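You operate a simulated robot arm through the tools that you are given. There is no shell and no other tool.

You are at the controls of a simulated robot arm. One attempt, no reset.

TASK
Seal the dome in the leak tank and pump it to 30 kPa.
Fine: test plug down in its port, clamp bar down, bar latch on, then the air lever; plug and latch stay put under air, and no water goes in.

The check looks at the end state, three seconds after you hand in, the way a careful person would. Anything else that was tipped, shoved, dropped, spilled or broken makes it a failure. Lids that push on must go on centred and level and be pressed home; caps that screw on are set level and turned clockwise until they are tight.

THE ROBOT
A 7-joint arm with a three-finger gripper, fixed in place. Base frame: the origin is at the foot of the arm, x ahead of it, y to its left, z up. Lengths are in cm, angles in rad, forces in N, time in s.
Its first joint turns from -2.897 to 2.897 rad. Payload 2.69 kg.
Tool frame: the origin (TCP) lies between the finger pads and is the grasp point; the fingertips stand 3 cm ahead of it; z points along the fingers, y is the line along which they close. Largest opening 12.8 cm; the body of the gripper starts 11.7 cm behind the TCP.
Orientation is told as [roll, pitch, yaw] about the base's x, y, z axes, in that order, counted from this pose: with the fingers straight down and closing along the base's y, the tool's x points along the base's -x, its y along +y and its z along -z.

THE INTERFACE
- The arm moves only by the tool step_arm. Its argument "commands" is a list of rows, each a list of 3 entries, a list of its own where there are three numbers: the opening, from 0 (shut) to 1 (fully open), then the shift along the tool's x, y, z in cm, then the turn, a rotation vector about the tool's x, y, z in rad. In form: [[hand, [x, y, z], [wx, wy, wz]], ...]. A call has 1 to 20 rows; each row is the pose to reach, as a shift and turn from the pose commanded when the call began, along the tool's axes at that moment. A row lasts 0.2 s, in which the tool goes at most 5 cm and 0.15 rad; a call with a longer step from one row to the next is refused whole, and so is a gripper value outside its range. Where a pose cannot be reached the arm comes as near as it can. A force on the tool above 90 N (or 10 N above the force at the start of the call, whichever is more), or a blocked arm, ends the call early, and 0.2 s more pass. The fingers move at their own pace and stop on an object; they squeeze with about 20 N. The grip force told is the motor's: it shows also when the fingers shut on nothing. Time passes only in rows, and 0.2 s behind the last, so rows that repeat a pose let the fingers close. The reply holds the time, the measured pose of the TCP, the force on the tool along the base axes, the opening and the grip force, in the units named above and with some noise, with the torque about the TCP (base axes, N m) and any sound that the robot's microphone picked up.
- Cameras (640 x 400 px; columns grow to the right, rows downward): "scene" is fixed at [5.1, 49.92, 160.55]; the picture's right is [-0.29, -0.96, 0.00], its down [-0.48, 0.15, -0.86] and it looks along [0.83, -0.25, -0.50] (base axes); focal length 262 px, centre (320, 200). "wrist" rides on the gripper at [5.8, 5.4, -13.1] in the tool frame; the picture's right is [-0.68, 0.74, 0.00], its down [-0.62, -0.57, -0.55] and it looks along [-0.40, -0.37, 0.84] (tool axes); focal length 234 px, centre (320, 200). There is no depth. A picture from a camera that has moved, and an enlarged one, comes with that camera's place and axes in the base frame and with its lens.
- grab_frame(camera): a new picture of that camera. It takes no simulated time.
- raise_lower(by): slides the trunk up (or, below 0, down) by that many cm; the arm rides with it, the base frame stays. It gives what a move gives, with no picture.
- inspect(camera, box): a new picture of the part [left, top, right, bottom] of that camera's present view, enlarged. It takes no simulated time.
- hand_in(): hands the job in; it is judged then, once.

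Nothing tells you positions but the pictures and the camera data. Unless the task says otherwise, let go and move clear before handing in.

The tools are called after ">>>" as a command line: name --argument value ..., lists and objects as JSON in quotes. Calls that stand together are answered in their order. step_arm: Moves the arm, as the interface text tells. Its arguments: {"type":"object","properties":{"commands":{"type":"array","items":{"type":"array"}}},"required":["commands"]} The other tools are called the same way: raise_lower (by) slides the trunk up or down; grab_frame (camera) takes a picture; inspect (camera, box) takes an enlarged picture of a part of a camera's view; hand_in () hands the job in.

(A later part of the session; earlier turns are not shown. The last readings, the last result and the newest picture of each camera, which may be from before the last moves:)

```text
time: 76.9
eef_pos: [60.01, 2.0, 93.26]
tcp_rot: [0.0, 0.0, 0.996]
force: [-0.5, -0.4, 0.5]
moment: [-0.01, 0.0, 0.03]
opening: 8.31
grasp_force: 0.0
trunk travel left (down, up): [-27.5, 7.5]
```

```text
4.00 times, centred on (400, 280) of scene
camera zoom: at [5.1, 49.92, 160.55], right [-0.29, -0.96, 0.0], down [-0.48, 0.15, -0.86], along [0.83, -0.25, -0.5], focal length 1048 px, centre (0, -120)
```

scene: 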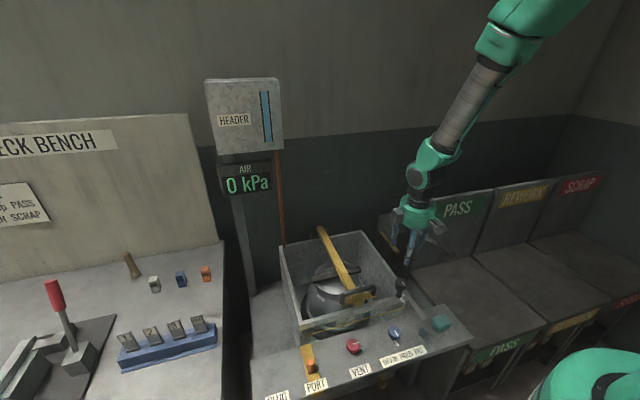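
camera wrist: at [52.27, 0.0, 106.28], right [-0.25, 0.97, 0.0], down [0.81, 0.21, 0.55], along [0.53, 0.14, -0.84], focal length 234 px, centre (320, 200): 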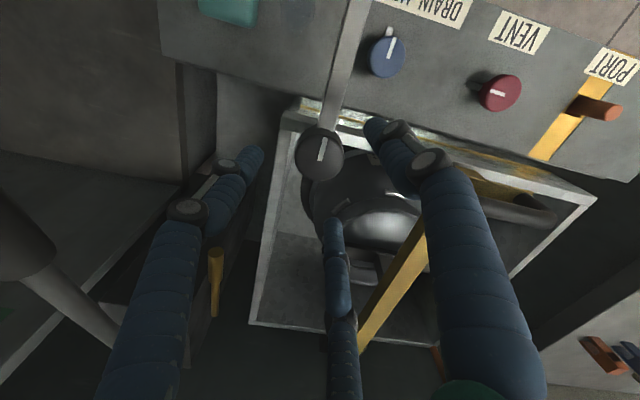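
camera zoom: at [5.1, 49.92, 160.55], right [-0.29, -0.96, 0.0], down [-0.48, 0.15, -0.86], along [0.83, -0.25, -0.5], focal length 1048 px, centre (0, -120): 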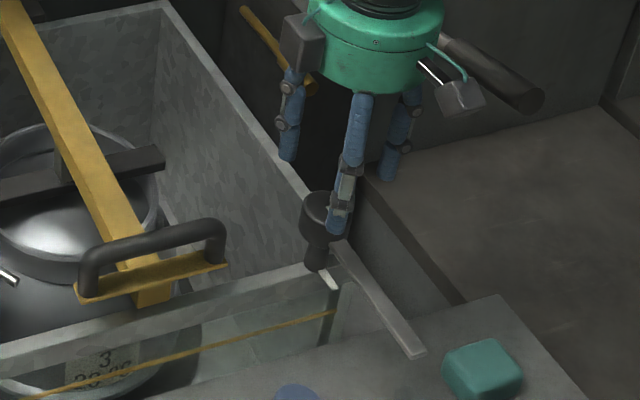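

>>> step_arm --commands '[[0.65, [0.4, 0.25, 1.5], [0, 0, 0]], [0.65, [0.4, 0.25, 3], [0, 0, 0]], [0.65, [0.4, 0.25, 4.1], [0, 0, 0]], [0.65, [0.4, 0.25, 4.1], [0, 0, 0]]]'

>>> grab_frame --camera "wrist"

>>> inspect --camera "scene" --box '[350, 230, 450, 330]'

```text
time: 77.9
eef_pos: [59.56, 1.7, 89.2]
tcp_rot: [0.001, 0.001, 0.994]
force: [-0.2, -0.1, -0.4]
moment: [-0.02, 0.0, -0.03]
opening: 8.33
grasp_force: 0.1
trunk travel left (down, up): [-27.5, 7.5]
```

```text
taken
camera wrist: at [51.78, -0.24, 102.2], right [-0.25, 0.97, 0.0], down [0.81, 0.21, 0.55], along [0.53, 0.14, -0.84], focal length 234 px, centre (320, 200)
```

wrist: 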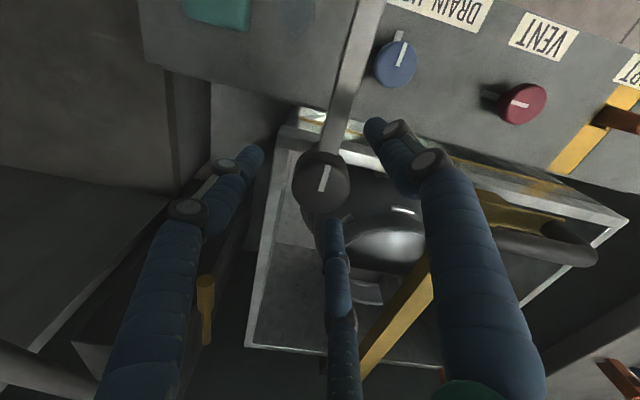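

```text
4.00 times, centred on (400, 280) of scene
camera zoom: at [5.1, 49.92, 160.55], right [-0.29, -0.96, 0.0], down [-0.48, 0.15, -0.86], along [0.83, -0.25, -0.5], focal length 1048 px, centre (0, -120)
```

zoom: 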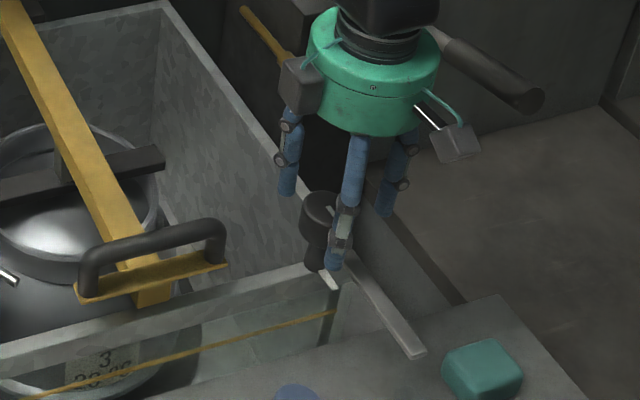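

The hand is centred over the knob. I'll close on it, then turn clockwise.

>>> step_arm --commands '[[0.5, [0, 0, 0], [0, 0, 0]], [0.3, [0, 0, 0], [0, 0, 0]], [0.2, [0, 0, 0], [0, 0, 0]], [0.2, [0, 0, 0], [0, 0, 0]], [0.2, [0, 0, 0], [0, 0, 0]]]'

>>> grab_frame --camera "wrist"

```text
time: 79.1
eef_pos: [59.85, 1.9, 89.12]
tcp_rot: [-0.003, -0.001, 0.995]
force: [33.5, 16.8, 10.2]
moment: [0.63, -1.23, -0.01]
opening: 5.08
grasp_force: 18.7
trunk travel left (down, up): [-27.5, 7.5]
```

```text
taken
camera wrist: at [52.07, -0.16, 102.29], right [-0.25, 0.97, 0.0], down [0.81, 0.21, 0.55], along [0.54, 0.14, -0.83], focal length 234 px, centre (320, 200)
```

wrist: 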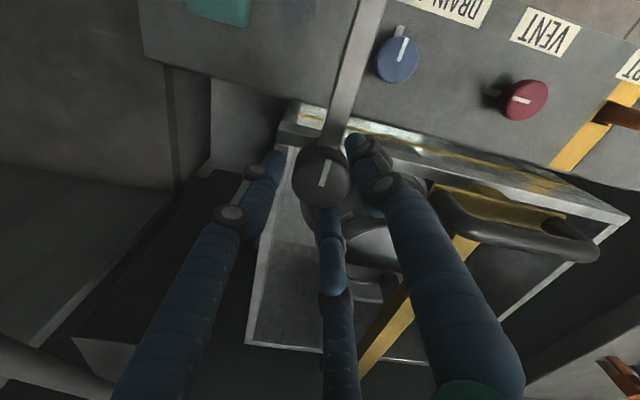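

>>> step_arm --commands '[[0.1, [-0.4, -0.2, 0], [0, 0, 0]], [0.1, [-0.4, -0.2, 0], [0, 0, 0]]]'

```text
time: 79.7
eef_pos: [60.09, 2.11, 89.22]
tcp_rot: [-0.002, -0.002, 0.993]
force: [39.0, 11.4, -6.4]
moment: [0.16, -1.09, -0.16]
opening: 4.37
grasp_force: 19.7
trunk travel left (down, up): [-27.5, 7.5]
```

>>> step_arm --commands '[[0.0, [-0.22, -0.33, 0], [0, 0, 0]], [0.0, [-0.22, -0.33, 0], [0, 0, 0]]]'

>>> grab_frame --camera "wrist"

>>> inspect --camera "scene" --box '[350, 230, 450, 330]'

```text
time: 80.3
eef_pos: [60.09, 2.16, 89.16]
tcp_rot: [0.003, 0.0, 0.994]
force: [17.0, 12.1, 10.9]
moment: [0.42, -0.69, 0.07]
opening: 4.36
grasp_force: 19.5
trunk travel left (down, up): [-27.5, 7.5]
```

```text
taken
camera wrist: at [52.43, 0.11, 102.18], right [-0.25, 0.97, 0.0], down [0.81, 0.21, 0.55], along [0.53, 0.14, -0.84], focal length 234 px, centre (320, 200)
```

wrist: 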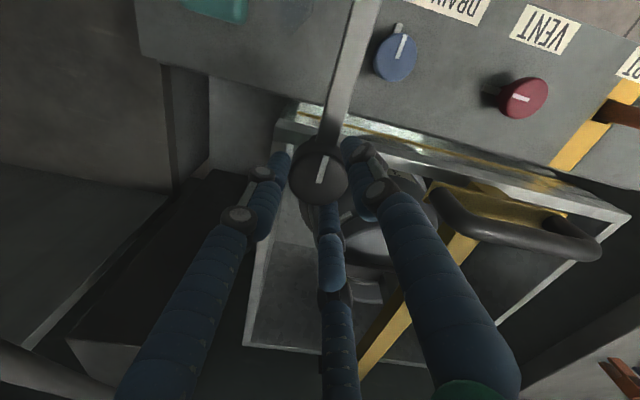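

```text
4.00 times, centred on (400, 280) of scene
camera zoom: at [5.1, 49.92, 160.55], right [-0.29, -0.96, 0.0], down [-0.48, 0.15, -0.86], along [0.83, -0.25, -0.5], focal length 1048 px, centre (0, -120)
```

zoom: 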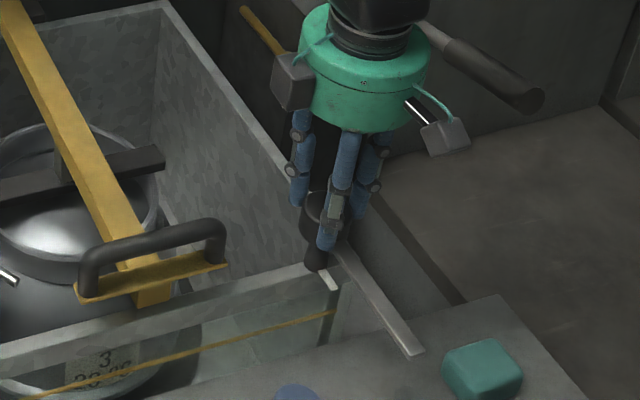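

>>> step_arm --commands '[[0, [-0.15, -0.08, 0], [0, 0, 0.06]], [0, [-0.15, -0.08, 0], [0, 0, 0.14]], [0, [-0.15, -0.08, 0], [0, 0, 0.22]], [0, [-0.15, -0.08, 0], [0, 0, 0.3]], [0, [-0.15, -0.08, 0], [0, 0, 0.3]]]'

>>> inspect --camera "scene" --box '[350, 230, 450, 330]'

>>> grab_frame --camera "wrist"

```text
time: 81.5
eef_pos: [60.23, 2.03, 89.11]
tcp_rot: [0.005, 0.001, 0.693]
force: [-3.6, -26.2, -18.6]
moment: [-0.8, 0.34, 0.03]
opening: 4.2
grasp_force: 45.1
trunk travel left (down, up): [-27.5, 7.5]
```

```text
4.00 times, centred on (400, 280) of scene
camera zoom: at [5.1, 49.92, 160.55], right [-0.29, -0.96, 0.0], down [-0.48, 0.15, -0.86], along [0.83, -0.25, -0.5], focal length 1048 px, centre (0, -120)
```

zoom: 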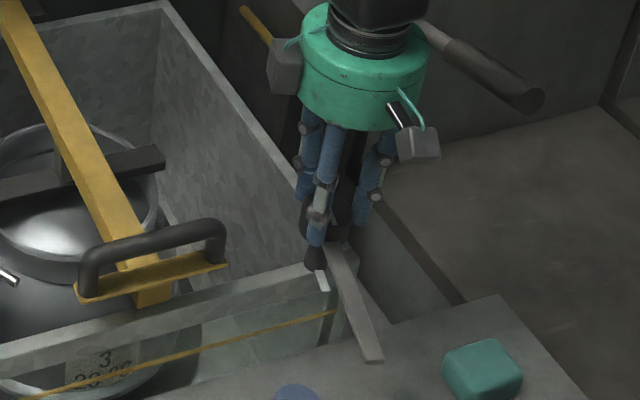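

```text
taken
camera wrist: at [52.38, 2.42, 102.14], right [0.05, 1.0, 0.0], down [0.84, -0.04, 0.54], along [0.54, -0.03, -0.84], focal length 234 px, centre (320, 200)
```

wrist: 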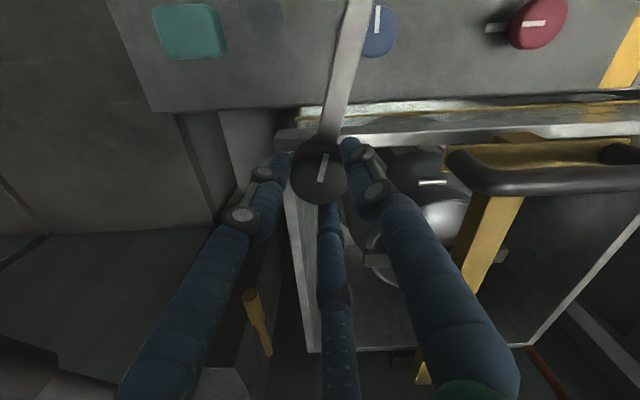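

>>> step_arm --commands '[[0, [0, 0, 0], [0, 0, 0.11]], [0, [0, 0, 0], [0, 0, 0.22]], [0, [0, 0, 0], [0, 0, 0.33]], [0, [0, 0, 0], [0, 0, 0.44]], [0, [0, 0, 0], [0, 0, 0.55]], [0, [0, 0, 0], [0, 0, 0.66]], [0, [0, 0, 0], [0, 0, 0.66]]]'

>>> inspect --camera "scene" --box '[340, 240, 440, 340]'

>>> grab_frame --camera "wrist"

```text
time: 83.1
eef_pos: [60.26, 2.05, 89.06]
tcp_rot: [0.002, 0.004, 0.033]
force: [-29.3, -21.9, -31.7]
moment: [-0.39, 0.7, 0.02]
opening: 4.17
grasp_force: 45.5
trunk travel left (down, up): [-27.5, 7.5]
```

```text
4.00 times, centred on (390, 290) of scene
camera zoom: at [5.1, 49.92, 160.55], right [-0.29, -0.96, 0.0], down [-0.48, 0.15, -0.86], along [0.83, -0.25, -0.5], focal length 1048 px, centre (40, -160)
```

zoom: 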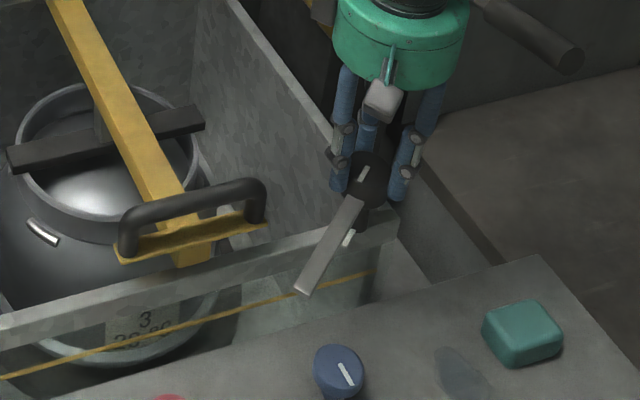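

```text
taken
camera wrist: at [54.31, 7.2, 102.19], right [0.65, 0.76, 0.0], down [0.64, -0.55, 0.55], along [0.41, -0.36, -0.84], focal length 234 px, centre (320, 200)
```

wrist: 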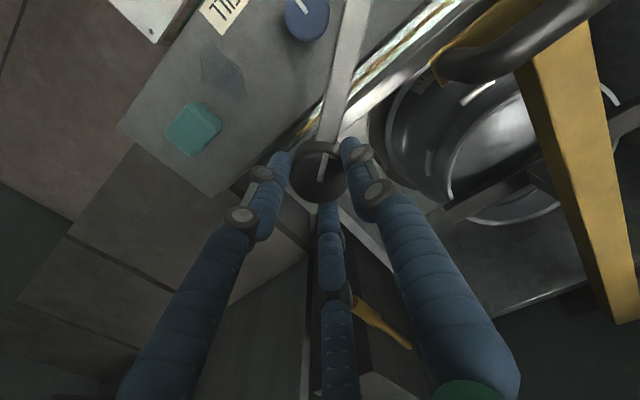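

>>> step_arm --commands '[[0, [0.25, -0.2, 0.15], [0, 0, 0.1]], [0, [0.25, -0.2, 0.15], [0, 0, 0.2]], [0, [0.25, -0.2, 0.15], [0, 0, 0.3]], [0, [0.25, -0.2, 0.15], [0, 0, 0.3]]]'

>>> inspect --camera "scene" --box '[330, 240, 430, 340]'

>>> inspect --camera "wrist" --box '[280, 0, 480, 200]'

```text
time: 84.1
eef_pos: [60.31, 1.99, 89.13]
tcp_rot: [-0.001, -0.003, -0.266]
force: [-25.0, 30.1, -16.5]
moment: [1.11, 0.77, 0.0]
opening: 4.21
grasp_force: 44.5
trunk travel left (down, up): [-27.5, 7.5]
```

```text
4.00 times, centred on (380, 290) of scene
camera zoom: at [5.1, 49.92, 160.55], right [-0.29, -0.96, 0.0], down [-0.48, 0.15, -0.86], along [0.83, -0.25, -0.5], focal length 1048 px, centre (80, -160)
```

zoom: 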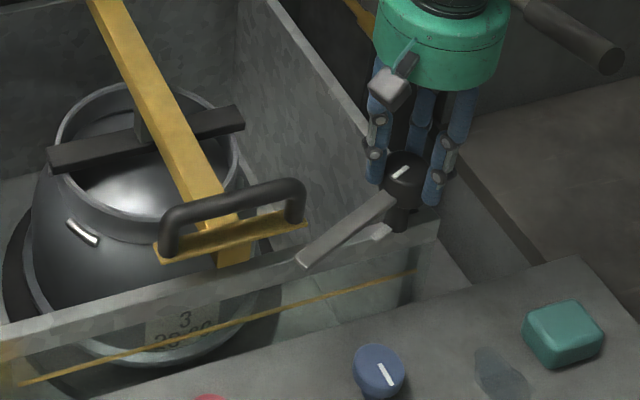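

```text
2.00 times, centred on (380, 100) of wrist
camera zoom: at [56.03, 8.74, 102.2], right [0.85, 0.53, 0.0], down [0.45, -0.71, 0.55], along [0.29, -0.46, -0.84], focal length 468 px, centre (200, 400)
```

zoom: 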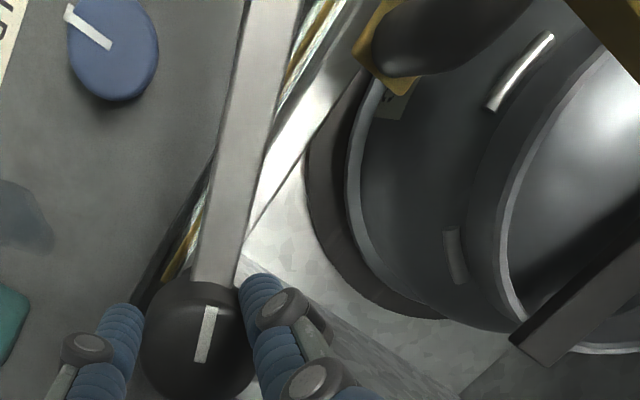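

>>> step_arm --commands '[[0, [0.2, 0.1, 0.1], [0, 0, 0.08]], [0, [0.2, 0.1, 0.1], [0, 0, 0.16]], [0, [0.2, 0.1, 0.1], [0, 0, 0.24]], [0, [0.2, 0.1, 0.1], [0, 0, 0.24]]]'

>>> inspect --camera "scene" --box '[330, 240, 430, 340]'

>>> inspect --camera "wrist" --box '[280, 0, 480, 200]'

```text
time: 85.1
eef_pos: [60.24, 1.99, 89.26]
tcp_rot: [0.003, -0.004, -0.506]
force: [-8.3, 5.5, 12.3]
moment: [0.02, 0.3, -0.04]
opening: 4.21
grasp_force: 44.8
trunk travel left (down, up): [-27.5, 7.5]
```

```text
4.00 times, centred on (380, 290) of scene
camera zoom: at [5.1, 49.92, 160.55], right [-0.29, -0.96, 0.0], down [-0.48, 0.15, -0.86], along [0.83, -0.25, -0.5], focal length 1048 px, centre (80, -160)
```

zoom: 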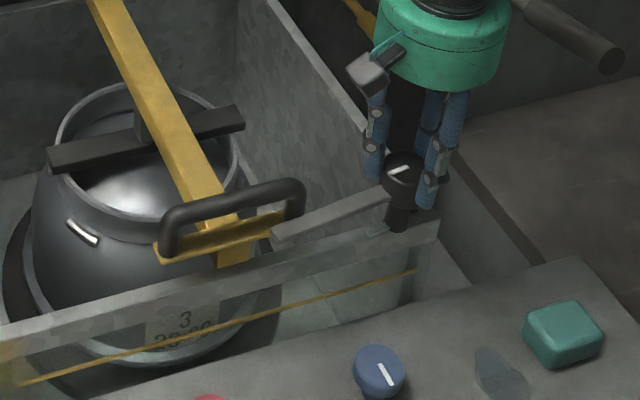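

```text
2.00 times, centred on (380, 100) of wrist
camera zoom: at [57.69, 9.54, 102.2], right [0.95, 0.32, 0.01], down [0.26, -0.79, 0.55], along [0.18, -0.52, -0.84], focal length 468 px, centre (200, 400)
```

zoom: 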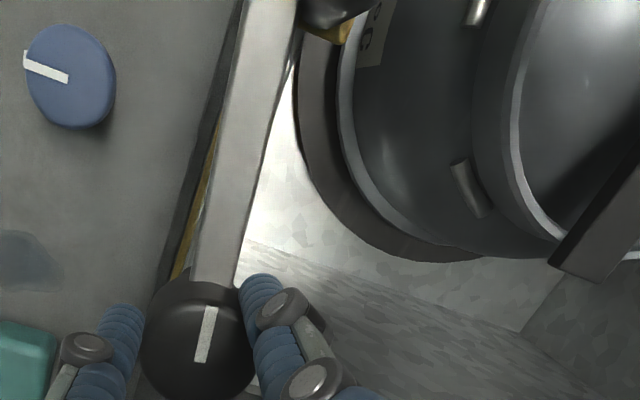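

>>> inspect --camera "wrist" --box '[300, 0, 400, 60]'

>>> inspect --camera "scene" --box '[360, 270, 420, 320]'

```text
6.40 times, centred on (350, 30) of wrist
camera zoom: at [57.69, 9.54, 102.2], right [0.95, 0.32, 0.01], down [0.26, -0.79, 0.55], along [0.18, -0.52, -0.84], focal length 1499 px, centre (128, 1288)
```

zoom: 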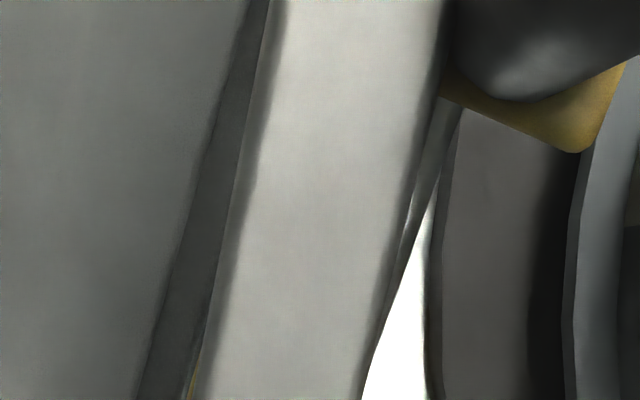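

```text
8.00 times, centred on (390, 295) of scene
camera zoom: at [5.1, 49.92, 160.55], right [-0.29, -0.96, 0.0], down [-0.48, 0.15, -0.86], along [0.83, -0.25, -0.5], focal length 2096 px, centre (-240, -560)
```

zoom: 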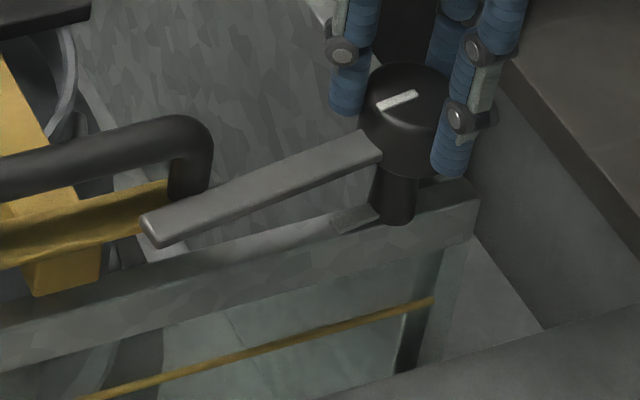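

>>> step_arm --commands '[[0, [0, 0, 0], [0, 0, 0.03]], [0, [0, 0, 0], [0, 0, 0.06]], [0, [0, 0, 0], [0, 0, 0.09]], [0, [0, 0, 0], [0, 0, 0.09]]]'

>>> inspect --camera "scene" --box '[360, 270, 420, 320]'

>>> inspect --camera "wrist" --box '[280, 0, 400, 100]'

```text
time: 86.1
eef_pos: [60.25, 2.11, 89.13]
tcp_rot: [0.005, -0.004, -0.595]
force: [5.2, -7.0, 25.1]
moment: [-0.15, -0.13, -0.04]
opening: 4.25
grasp_force: 45.2
trunk travel left (down, up): [-27.5, 7.5]
```

```text
8.00 times, centred on (390, 295) of scene
camera zoom: at [5.1, 49.92, 160.55], right [-0.29, -0.96, 0.0], down [-0.48, 0.15, -0.86], along [0.83, -0.25, -0.5], focal length 2096 px, centre (-240, -560)
```

zoom: 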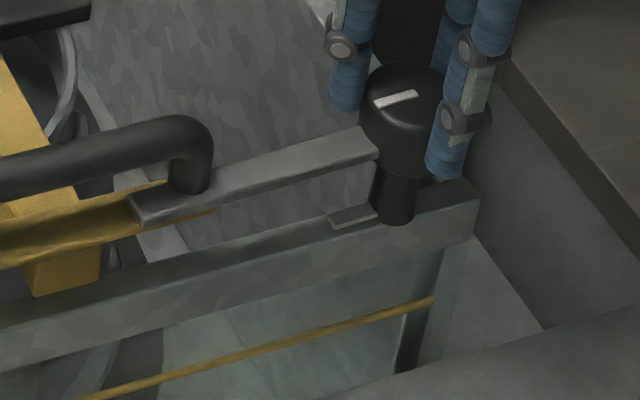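

```text
4.00 times, centred on (340, 50) of wrist
camera zoom: at [58.38, 9.73, 102.2], right [0.97, 0.23, 0.0], down [0.19, -0.81, 0.55], along [0.13, -0.53, -0.84], focal length 937 px, centre (240, 800)
```

zoom: 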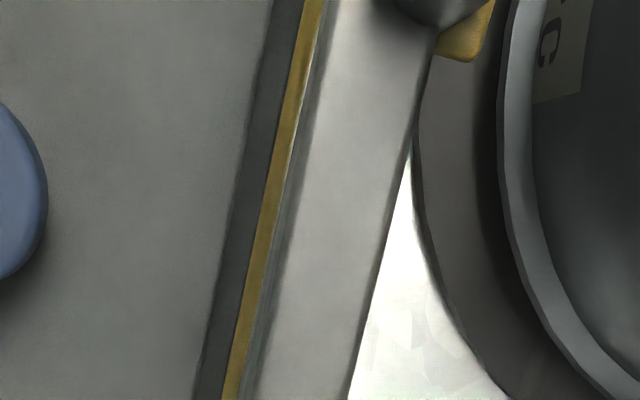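

The arm now lies parallel to the front rim, over the clamp plate. I'll release the knob and check that the latch stays put.

>>> step_arm --commands '[[0.3, [0, 0, 0], [0, 0, 0]], [0.5, [0, 0, 0], [0, 0, 0]], [0.65, [0, 0, 0], [0, 0, 0]], [0.65, [0, 0, -2], [0, 0, 0]], [0.65, [0, 0, -6], [0, 0, 0]], [0.65, [0, 0, -10], [0, 0, 0]], [0.65, [0, 0, -14], [0, 0, 0]], [0.65, [0, 0, -14], [0, 0, 0]]]'

>>> grab_frame --camera "wrist"

>>> inspect --camera "scene" --box '[330, 250, 430, 330]'

```text
time: 87.9
eef_pos: [59.84, 2.29, 102.99]
tcp_rot: [0.0, -0.001, -0.595]
force: [-0.9, 0.7, -0.4]
moment: [0.0, -0.03, -0.02]
opening: 8.3
grasp_force: 0.1
trunk travel left (down, up): [-27.5, 7.5]
```

```text
taken
camera wrist: at [57.86, 9.99, 116.06], right [0.97, 0.23, 0.0], down [0.19, -0.81, 0.55], along [0.13, -0.53, -0.84], focal length 234 px, centre (320, 200)
```

wrist: 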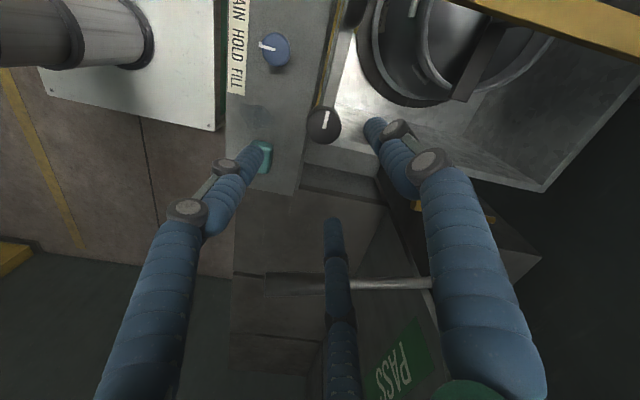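

```text
5.00 times, centred on (380, 290) of scene
camera zoom: at [5.1, 49.92, 160.55], right [-0.29, -0.96, 0.0], down [-0.48, 0.15, -0.86], along [0.83, -0.25, -0.5], focal length 1310 px, centre (20, -250)
```

zoom: 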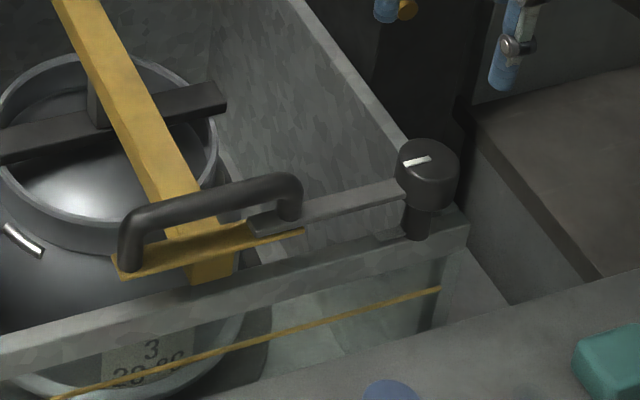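

The latch stayed over the plate after release. Next I'll look closely at the air box with its long lever and small yellow handle.

>>> step_arm --commands '[[0.5, [0, 2, -3], [0, 0, -0.12]], [0.3, [0, 4, -6], [0, 0, -0.24]], [0.1, [0, 6, -9], [0, 0, -0.36]], [0, [0, 8, -12], [0, 0, -0.48]], [0, [0, 10, -15], [0, 0, -0.595]], [0, [0, 10, -15], [0, 0, -0.595]]]'

>>> grab_frame --camera "wrist"

>>> inspect --camera "scene" --box '[360, 190, 480, 310]'

```text
time: 89.3
eef_pos: [65.53, 10.55, 117.8]
tcp_rot: [-0.001, -0.001, 0.001]
force: [0.2, -0.1, -0.5]
moment: [-0.02, 0.03, -0.01]
opening: 0.26
grasp_force: 20.2
trunk travel left (down, up): [-27.5, 7.5]
```

```text
taken
camera wrist: at [59.64, 15.8, 130.94], right [0.68, 0.74, 0.0], down [0.62, -0.57, 0.55], along [0.4, -0.37, -0.84], focal length 234 px, centre (320, 200)
```

wrist: 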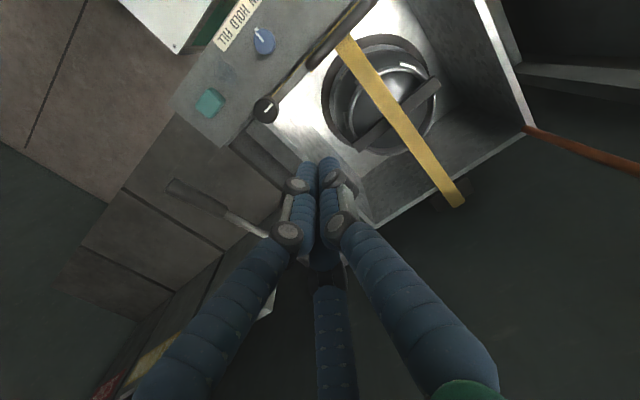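

```text
3.33 times, centred on (420, 250) of scene
camera zoom: at [5.1, 49.92, 160.55], right [-0.29, -0.96, 0.0], down [-0.48, 0.15, -0.86], along [0.83, -0.25, -0.5], focal length 874 px, centre (-13, 33)
```

zoom: 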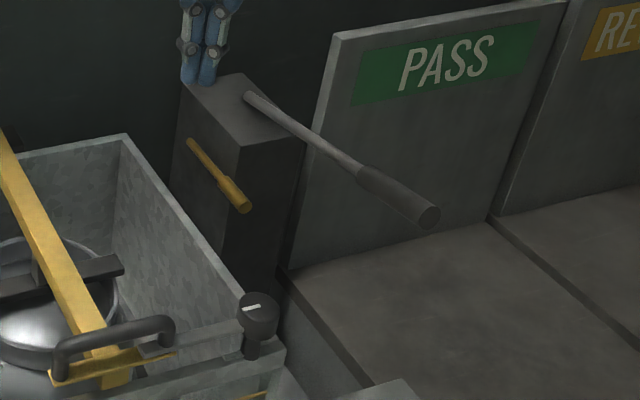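

>>> step_arm --commands '[[0, [0.8, -4.2, 0], [0, 0, 0]], [0, [1.6, -8.5, 0.5], [0, 0, 0]], [0, [2.4, -12.7, 1.5], [0, 0, 0]], [0, [3.2, -17, 3], [0, 0, 0]], [0, [4, -21.2, 5], [0, 0, 0]], [0, [4.5, -24.3, 7.5], [0, 0, 0]], [0, [4.5, -24.3, 7.8], [0, 0, 0]]]'

>>> grab_frame --camera "wrist"

>>> inspect --camera "scene" --box '[360, 150, 500, 290]'

```text
time: 90.9
eef_pos: [61.18, -13.99, 110.13]
tcp_rot: [-0.001, 0.001, 0.0]
force: [-0.1, 0.6, 0.6]
moment: [0.05, 0.0, 0.01]
opening: 0.23
grasp_force: 20.2
trunk travel left (down, up): [-27.5, 7.5]
```

```text
taken
camera wrist: at [55.25, -8.55, 123.16], right [0.68, 0.74, 0.0], down [0.62, -0.57, 0.55], along [0.4, -0.37, -0.84], focal length 234 px, centre (320, 200)
```

wrist: 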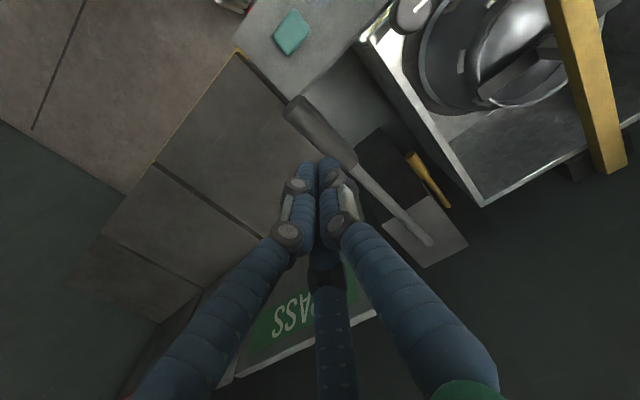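

```text
2.86 times, centred on (430, 220) of scene
camera zoom: at [5.1, 49.92, 160.55], right [-0.29, -0.96, 0.0], down [-0.48, 0.15, -0.86], along [0.83, -0.25, -0.5], focal length 749 px, centre (6, 143)
```

zoom: 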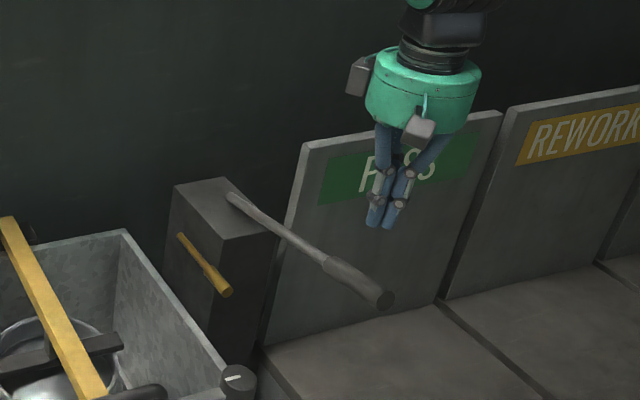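

>>> step_arm --commands '[[0, [0, 0.1, 2.5], [0, 0, 0]], [0, [0, 0.1, 5], [0, 0, 0]], [0, [0, 0.1, 6.5], [0, 0, 0]], [0, [0, 0.1, 7.3], [0, 0, 0]], [0, [0, 0.1, 8.1], [0, 0, 0]], [0, [0, 0.1, 8.9], [0, 0, 0]]]'

>>> grab_frame --camera "scene"

>>> inspect --camera "scene" --box '[360, 180, 480, 300]'

```text
time: 92.3
eef_pos: [61.21, -14.0, 101.37]
tcp_rot: [0.001, -0.003, 0.0]
force: [0.6, -1.2, 0.0]
moment: [-0.02, 0.02, 0.0]
opening: 0.22
grasp_force: 20.3
trunk travel left (down, up): [-27.5, 7.5]
```

```text
taken
```

scene: 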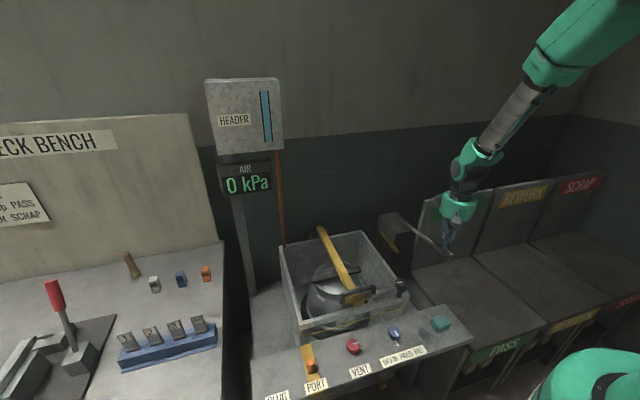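

```text
3.33 times, centred on (420, 240) of scene
camera zoom: at [5.1, 49.92, 160.55], right [-0.29, -0.96, 0.0], down [-0.48, 0.15, -0.86], along [0.83, -0.25, -0.5], focal length 874 px, centre (-13, 67)
```

zoom: 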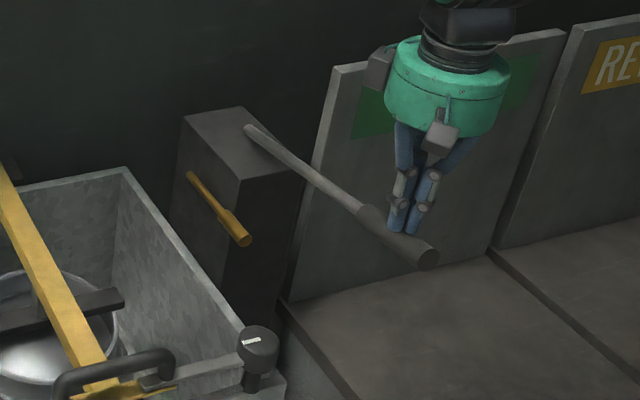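

>>> step_arm --commands '[[0, [0, 0, 0.5], [0, 0, 0]], [0, [0, 0, 1.0], [0, 0, 0]], [0, [0, 0, 1.5], [0, 0, 0]], [0, [0, 0, 2.0], [0, 0, 0]]]'

>>> inspect --camera "scene" --box '[360, 180, 480, 300]'

>>> inspect --camera "scene" --box '[200, 70, 300, 200]'

```text
time: 93.3
eef_pos: [61.16, -13.82, 99.21]
tcp_rot: [0.0, 0.0, -0.001]
force: [0.3, -0.9, 1.1]
moment: [-0.02, 0.01, 0.0]
opening: 0.23
grasp_force: 20.4
trunk travel left (down, up): [-27.5, 7.5]
```

```text
3.33 times, centred on (420, 240) of scene
camera zoom: at [5.1, 49.92, 160.55], right [-0.29, -0.96, 0.0], down [-0.48, 0.15, -0.86], along [0.83, -0.25, -0.5], focal length 874 px, centre (-13, 67)
```

zoom: 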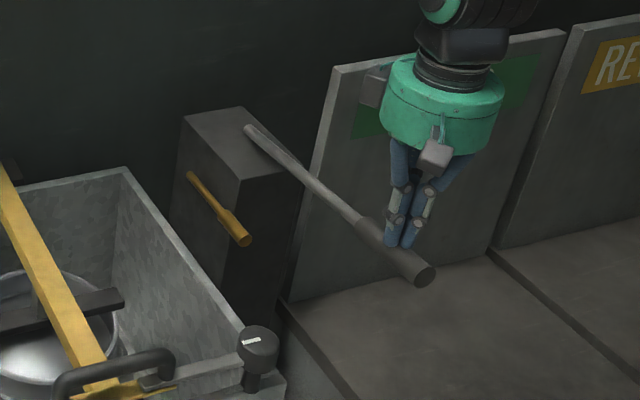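

```text
3.08 times, centred on (250, 135) of scene
camera zoom: at [5.1, 49.92, 160.55], right [-0.29, -0.96, 0.0], down [-0.48, 0.15, -0.86], along [0.83, -0.25, -0.5], focal length 806 px, centre (535, 400)
```

zoom: 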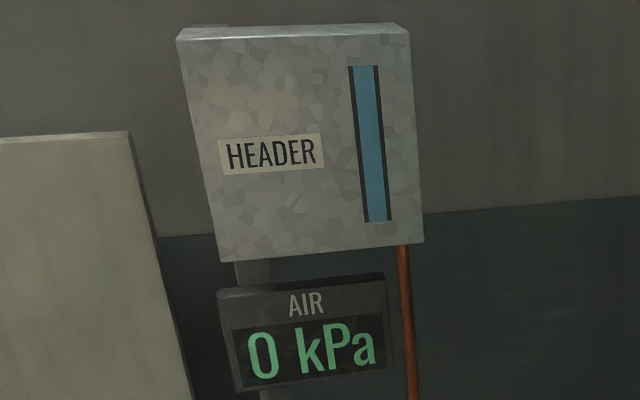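

>>> step_arm --commands '[[0, [0, 0, 0.8], [0, 0, 0]], [0, [0, 0, 1.6], [0, 0, 0]], [0, [0, 0, 2.4], [0, 0, 0]], [0, [0, 0, 3.2], [0, 0, 0]], [0, [0, 0, 3.2], [0, 0, 0]]]'

>>> inspect --camera "scene" --box '[360, 180, 480, 300]'

>>> inspect --camera "scene" --box '[215, 155, 285, 200]'

```text
time: 94.5
eef_pos: [61.33, -13.78, 96.06]
tcp_rot: [0.0, 0.001, -0.002]
force: [0.3, 0.7, 2.1]
moment: [0.01, 0.0, 0.02]
opening: 0.22
grasp_force: 20.0
trunk travel left (down, up): [-27.5, 7.5]
```

```text
3.33 times, centred on (420, 240) of scene
camera zoom: at [5.1, 49.92, 160.55], right [-0.29, -0.96, 0.0], down [-0.48, 0.15, -0.86], along [0.83, -0.25, -0.5], focal length 874 px, centre (-13, 67)
```

zoom: 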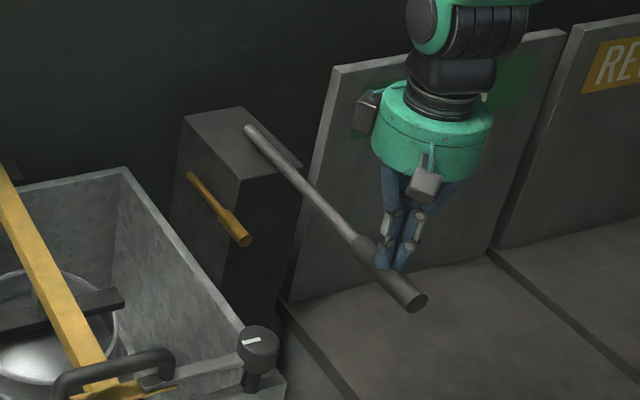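

```text
8.89 times, centred on (250, 178) of scene
camera zoom: at [5.1, 49.92, 160.55], right [-0.29, -0.96, 0.0], down [-0.48, 0.15, -0.86], along [0.83, -0.25, -0.5], focal length 2329 px, centre (942, 400)
```

zoom: 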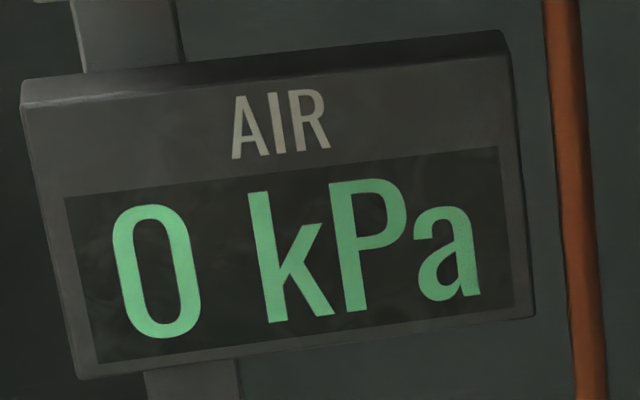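

>>> step_arm --commands '[[0, [0, 0, 0.8], [0, 0, 0]], [0, [0, 0, 1.6], [0, 0, 0]], [0, [0, 0, 2.4], [0, 0, 0]], [0, [0, 0, 3.2], [0, 0, 0]], [0, [0, 0, 3.2], [0, 0, 0]]]'

>>> inspect --camera "scene" --box '[360, 200, 480, 320]'

>>> inspect --camera "scene" --box '[215, 155, 285, 200]'

```text
time: 95.7
eef_pos: [61.33, -13.76, 92.78]
tcp_rot: [0.0, 0.0, 0.001]
force: [0.2, 0.0, 3.8]
moment: [0.04, -0.05, 0.02]
opening: 0.18
grasp_force: 19.9
trunk travel left (down, up): [-27.5, 7.5]
```

```text
3.33 times, centred on (420, 260) of scene
camera zoom: at [5.1, 49.92, 160.55], right [-0.29, -0.96, 0.0], down [-0.48, 0.15, -0.86], along [0.83, -0.25, -0.5], focal length 874 px, centre (-13, 0)
```

zoom: 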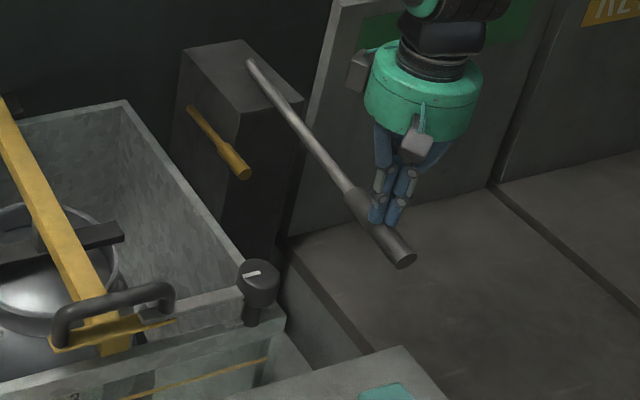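

```text
8.89 times, centred on (250, 178) of scene
camera zoom: at [5.1, 49.92, 160.55], right [-0.29, -0.96, 0.0], down [-0.48, 0.15, -0.86], along [0.83, -0.25, -0.5], focal length 2329 px, centre (942, 400)
```

zoom: 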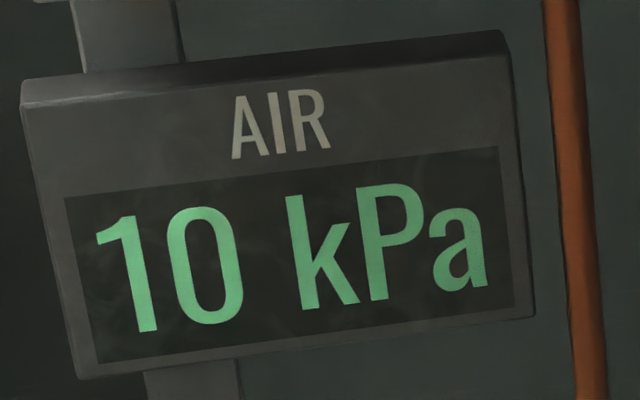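

One down-stroke read 10 kPa. I'll raise the hand slowly to see whether the lever springs back by itself, and check that the plug and latch are holding.

>>> step_arm --commands '[[0, [0, 0, -1.5], [0, 0, 0]], [0, [0, 0, -3], [0, 0, 0]], [0, [0, 0, -4.5], [0, 0, 0]], [0, [0, 0, -6], [0, 0, 0]], [0, [0, 0, -7.5], [0, 0, 0]], [0, [0, 0, -9], [0, 0, 0]], [0, [0, 0, -9.5], [0, 0, 0]], [0, [0, 0, -9.5], [0, 0, 0]]]'

>>> inspect --camera "scene" --box '[360, 180, 480, 300]'

>>> inspect --camera "scene" --box '[215, 155, 285, 200]'

>>> inspect --camera "scene" --box '[250, 240, 450, 400]'

```text
time: 97.5
eef_pos: [61.27, -13.7, 102.37]
tcp_rot: [-0.002, 0.0, 0.002]
force: [-0.6, 0.9, -1.0]
moment: [0.0, -0.04, -0.01]
opening: 0.23
grasp_force: 19.4
trunk travel left (down, up): [-27.5, 7.5]
```

```text
3.33 times, centred on (420, 240) of scene
camera zoom: at [5.1, 49.92, 160.55], right [-0.29, -0.96, 0.0], down [-0.48, 0.15, -0.86], along [0.83, -0.25, -0.5], focal length 874 px, centre (-13, 67)
```

zoom: 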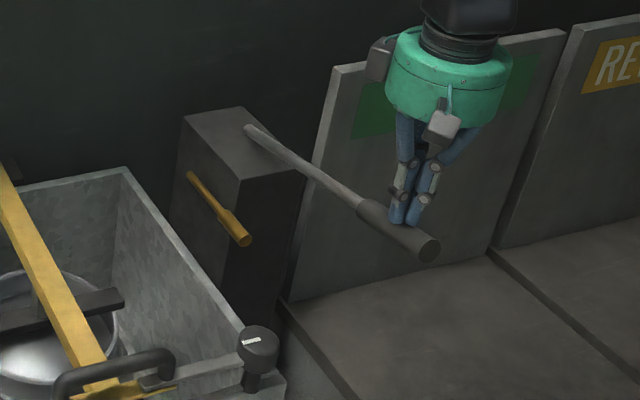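

```text
8.89 times, centred on (250, 178) of scene
camera zoom: at [5.1, 49.92, 160.55], right [-0.29, -0.96, 0.0], down [-0.48, 0.15, -0.86], along [0.83, -0.25, -0.5], focal length 2329 px, centre (942, 400)
```

zoom: 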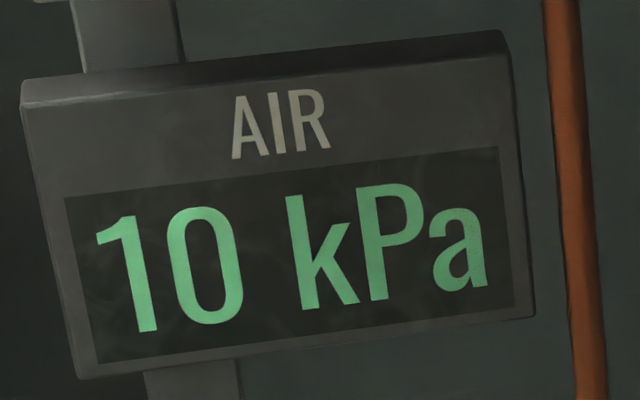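

```text
2.50 times, centred on (350, 320) of scene
camera zoom: at [5.1, 49.92, 160.55], right [-0.29, -0.96, 0.0], down [-0.48, 0.15, -0.86], along [0.83, -0.25, -0.5], focal length 655 px, centre (245, -100)
```

zoom: 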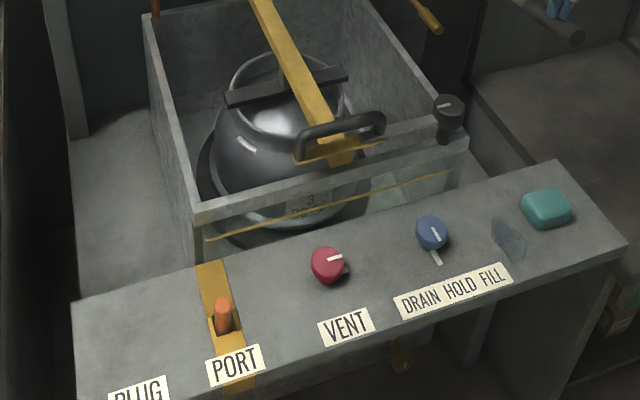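

>>> step_arm --commands '[[0, [0, 0, 1.2], [0, 0, 0]], [0, [0, 0, 2.4], [0, 0, 0]], [0, [0, 0, 3.6], [0, 0, 0]], [0, [0, 0, 4.8], [0, 0, 0]], [0, [0, 0, 6.0], [0, 0, 0]], [0, [0, 0, 7.2], [0, 0, 0]], [0, [0, 0, 8.4], [0, 0, 0]], [0, [0, 0, 9.5], [0, 0, 0]], [0, [0, 0, 9.5], [0, 0, 0]]]'

>>> inspect --camera "scene" --box '[215, 155, 285, 200]'

```text
time: 99.5
eef_pos: [61.31, -14.05, 92.89]
tcp_rot: [0.001, -0.001, 0.0]
force: [-0.6, -2.3, 3.8]
moment: [-0.05, -0.01, -0.03]
opening: 0.21
grasp_force: 19.9
trunk travel left (down, up): [-27.5, 7.5]
```

```text
8.89 times, centred on (250, 178) of scene
camera zoom: at [5.1, 49.92, 160.55], right [-0.29, -0.96, 0.0], down [-0.48, 0.15, -0.86], along [0.83, -0.25, -0.5], focal length 2329 px, centre (942, 400)
```

zoom: 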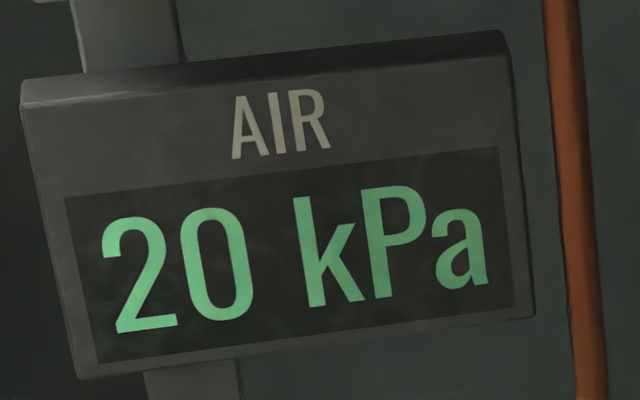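

It reads 20 kPa. I'll let the lever return and give exactly one more stroke.

>>> step_arm --commands '[[0, [0, 0, -1.5], [0, 0, 0]], [0, [0, 0, -3], [0, 0, 0]], [0, [0, 0, -4.5], [0, 0, 0]], [0, [0, 0, -6], [0, 0, 0]], [0, [0, 0, -7.5], [0, 0, 0]], [0, [0, 0, -9], [0, 0, 0]], [0, [0, 0, -9.5], [0, 0, 0]], [0, [0, 0, -9.5], [0, 0, 0]]]'

>>> inspect --camera "scene" --box '[215, 155, 285, 200]'

>>> inspect --camera "scene" --box '[250, 180, 480, 400]'

```text
time: 101.3
eef_pos: [61.3, -13.84, 102.21]
tcp_rot: [-0.001, 0.001, 0.0]
force: [0.5, -0.8, 1.6]
moment: [0.01, 0.0, -0.01]
opening: 0.24
grasp_force: 20.1
trunk travel left (down, up): [-27.5, 7.5]
```

```text
8.89 times, centred on (250, 178) of scene
camera zoom: at [5.1, 49.92, 160.55], right [-0.29, -0.96, 0.0], down [-0.48, 0.15, -0.86], along [0.83, -0.25, -0.5], focal length 2329 px, centre (942, 400)
```

zoom: 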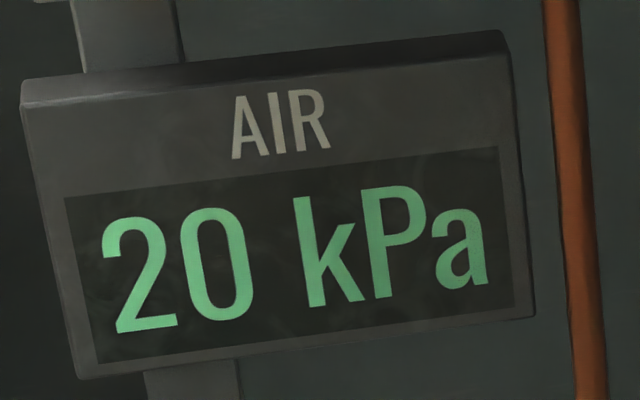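

```text
1.82 times, centred on (365, 290) of scene
camera zoom: at [5.1, 49.92, 160.55], right [-0.29, -0.96, 0.0], down [-0.48, 0.15, -0.86], along [0.83, -0.25, -0.5], focal length 476 px, centre (238, 36)
```

zoom: 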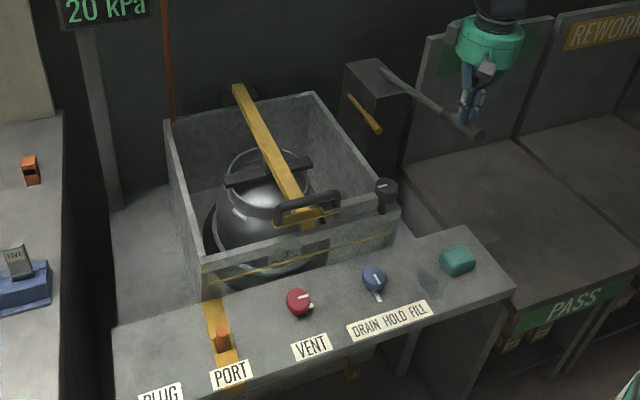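

>>> step_arm --commands '[[0, [0, 0, 1.2], [0, 0, 0]], [0, [0, 0, 2.4], [0, 0, 0]], [0, [0, 0, 3.6], [0, 0, 0]], [0, [0, 0, 4.8], [0, 0, 0]], [0, [0, 0, 6.0], [0, 0, 0]], [0, [0, 0, 7.2], [0, 0, 0]], [0, [0, 0, 8.4], [0, 0, 0]], [0, [0, 0, 9.5], [0, 0, 0]], [0, [0, 0, 9.5], [0, 0, 0]]]'

>>> inspect --camera "scene" --box '[215, 155, 285, 200]'

```text
time: 103.3
eef_pos: [61.3, -14.04, 92.87]
tcp_rot: [0.0, -0.001, 0.001]
force: [1.3, 0.8, 4.4]
moment: [0.02, -0.04, 0.03]
opening: 0.25
grasp_force: 20.2
trunk travel left (down, up): [-27.5, 7.5]
```

```text
8.89 times, centred on (250, 178) of scene
camera zoom: at [5.1, 49.92, 160.55], right [-0.29, -0.96, 0.0], down [-0.48, 0.15, -0.86], along [0.83, -0.25, -0.5], focal length 2329 px, centre (942, 400)
```

zoom: 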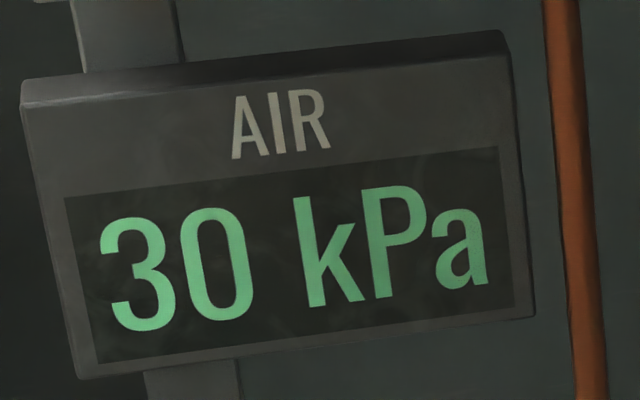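

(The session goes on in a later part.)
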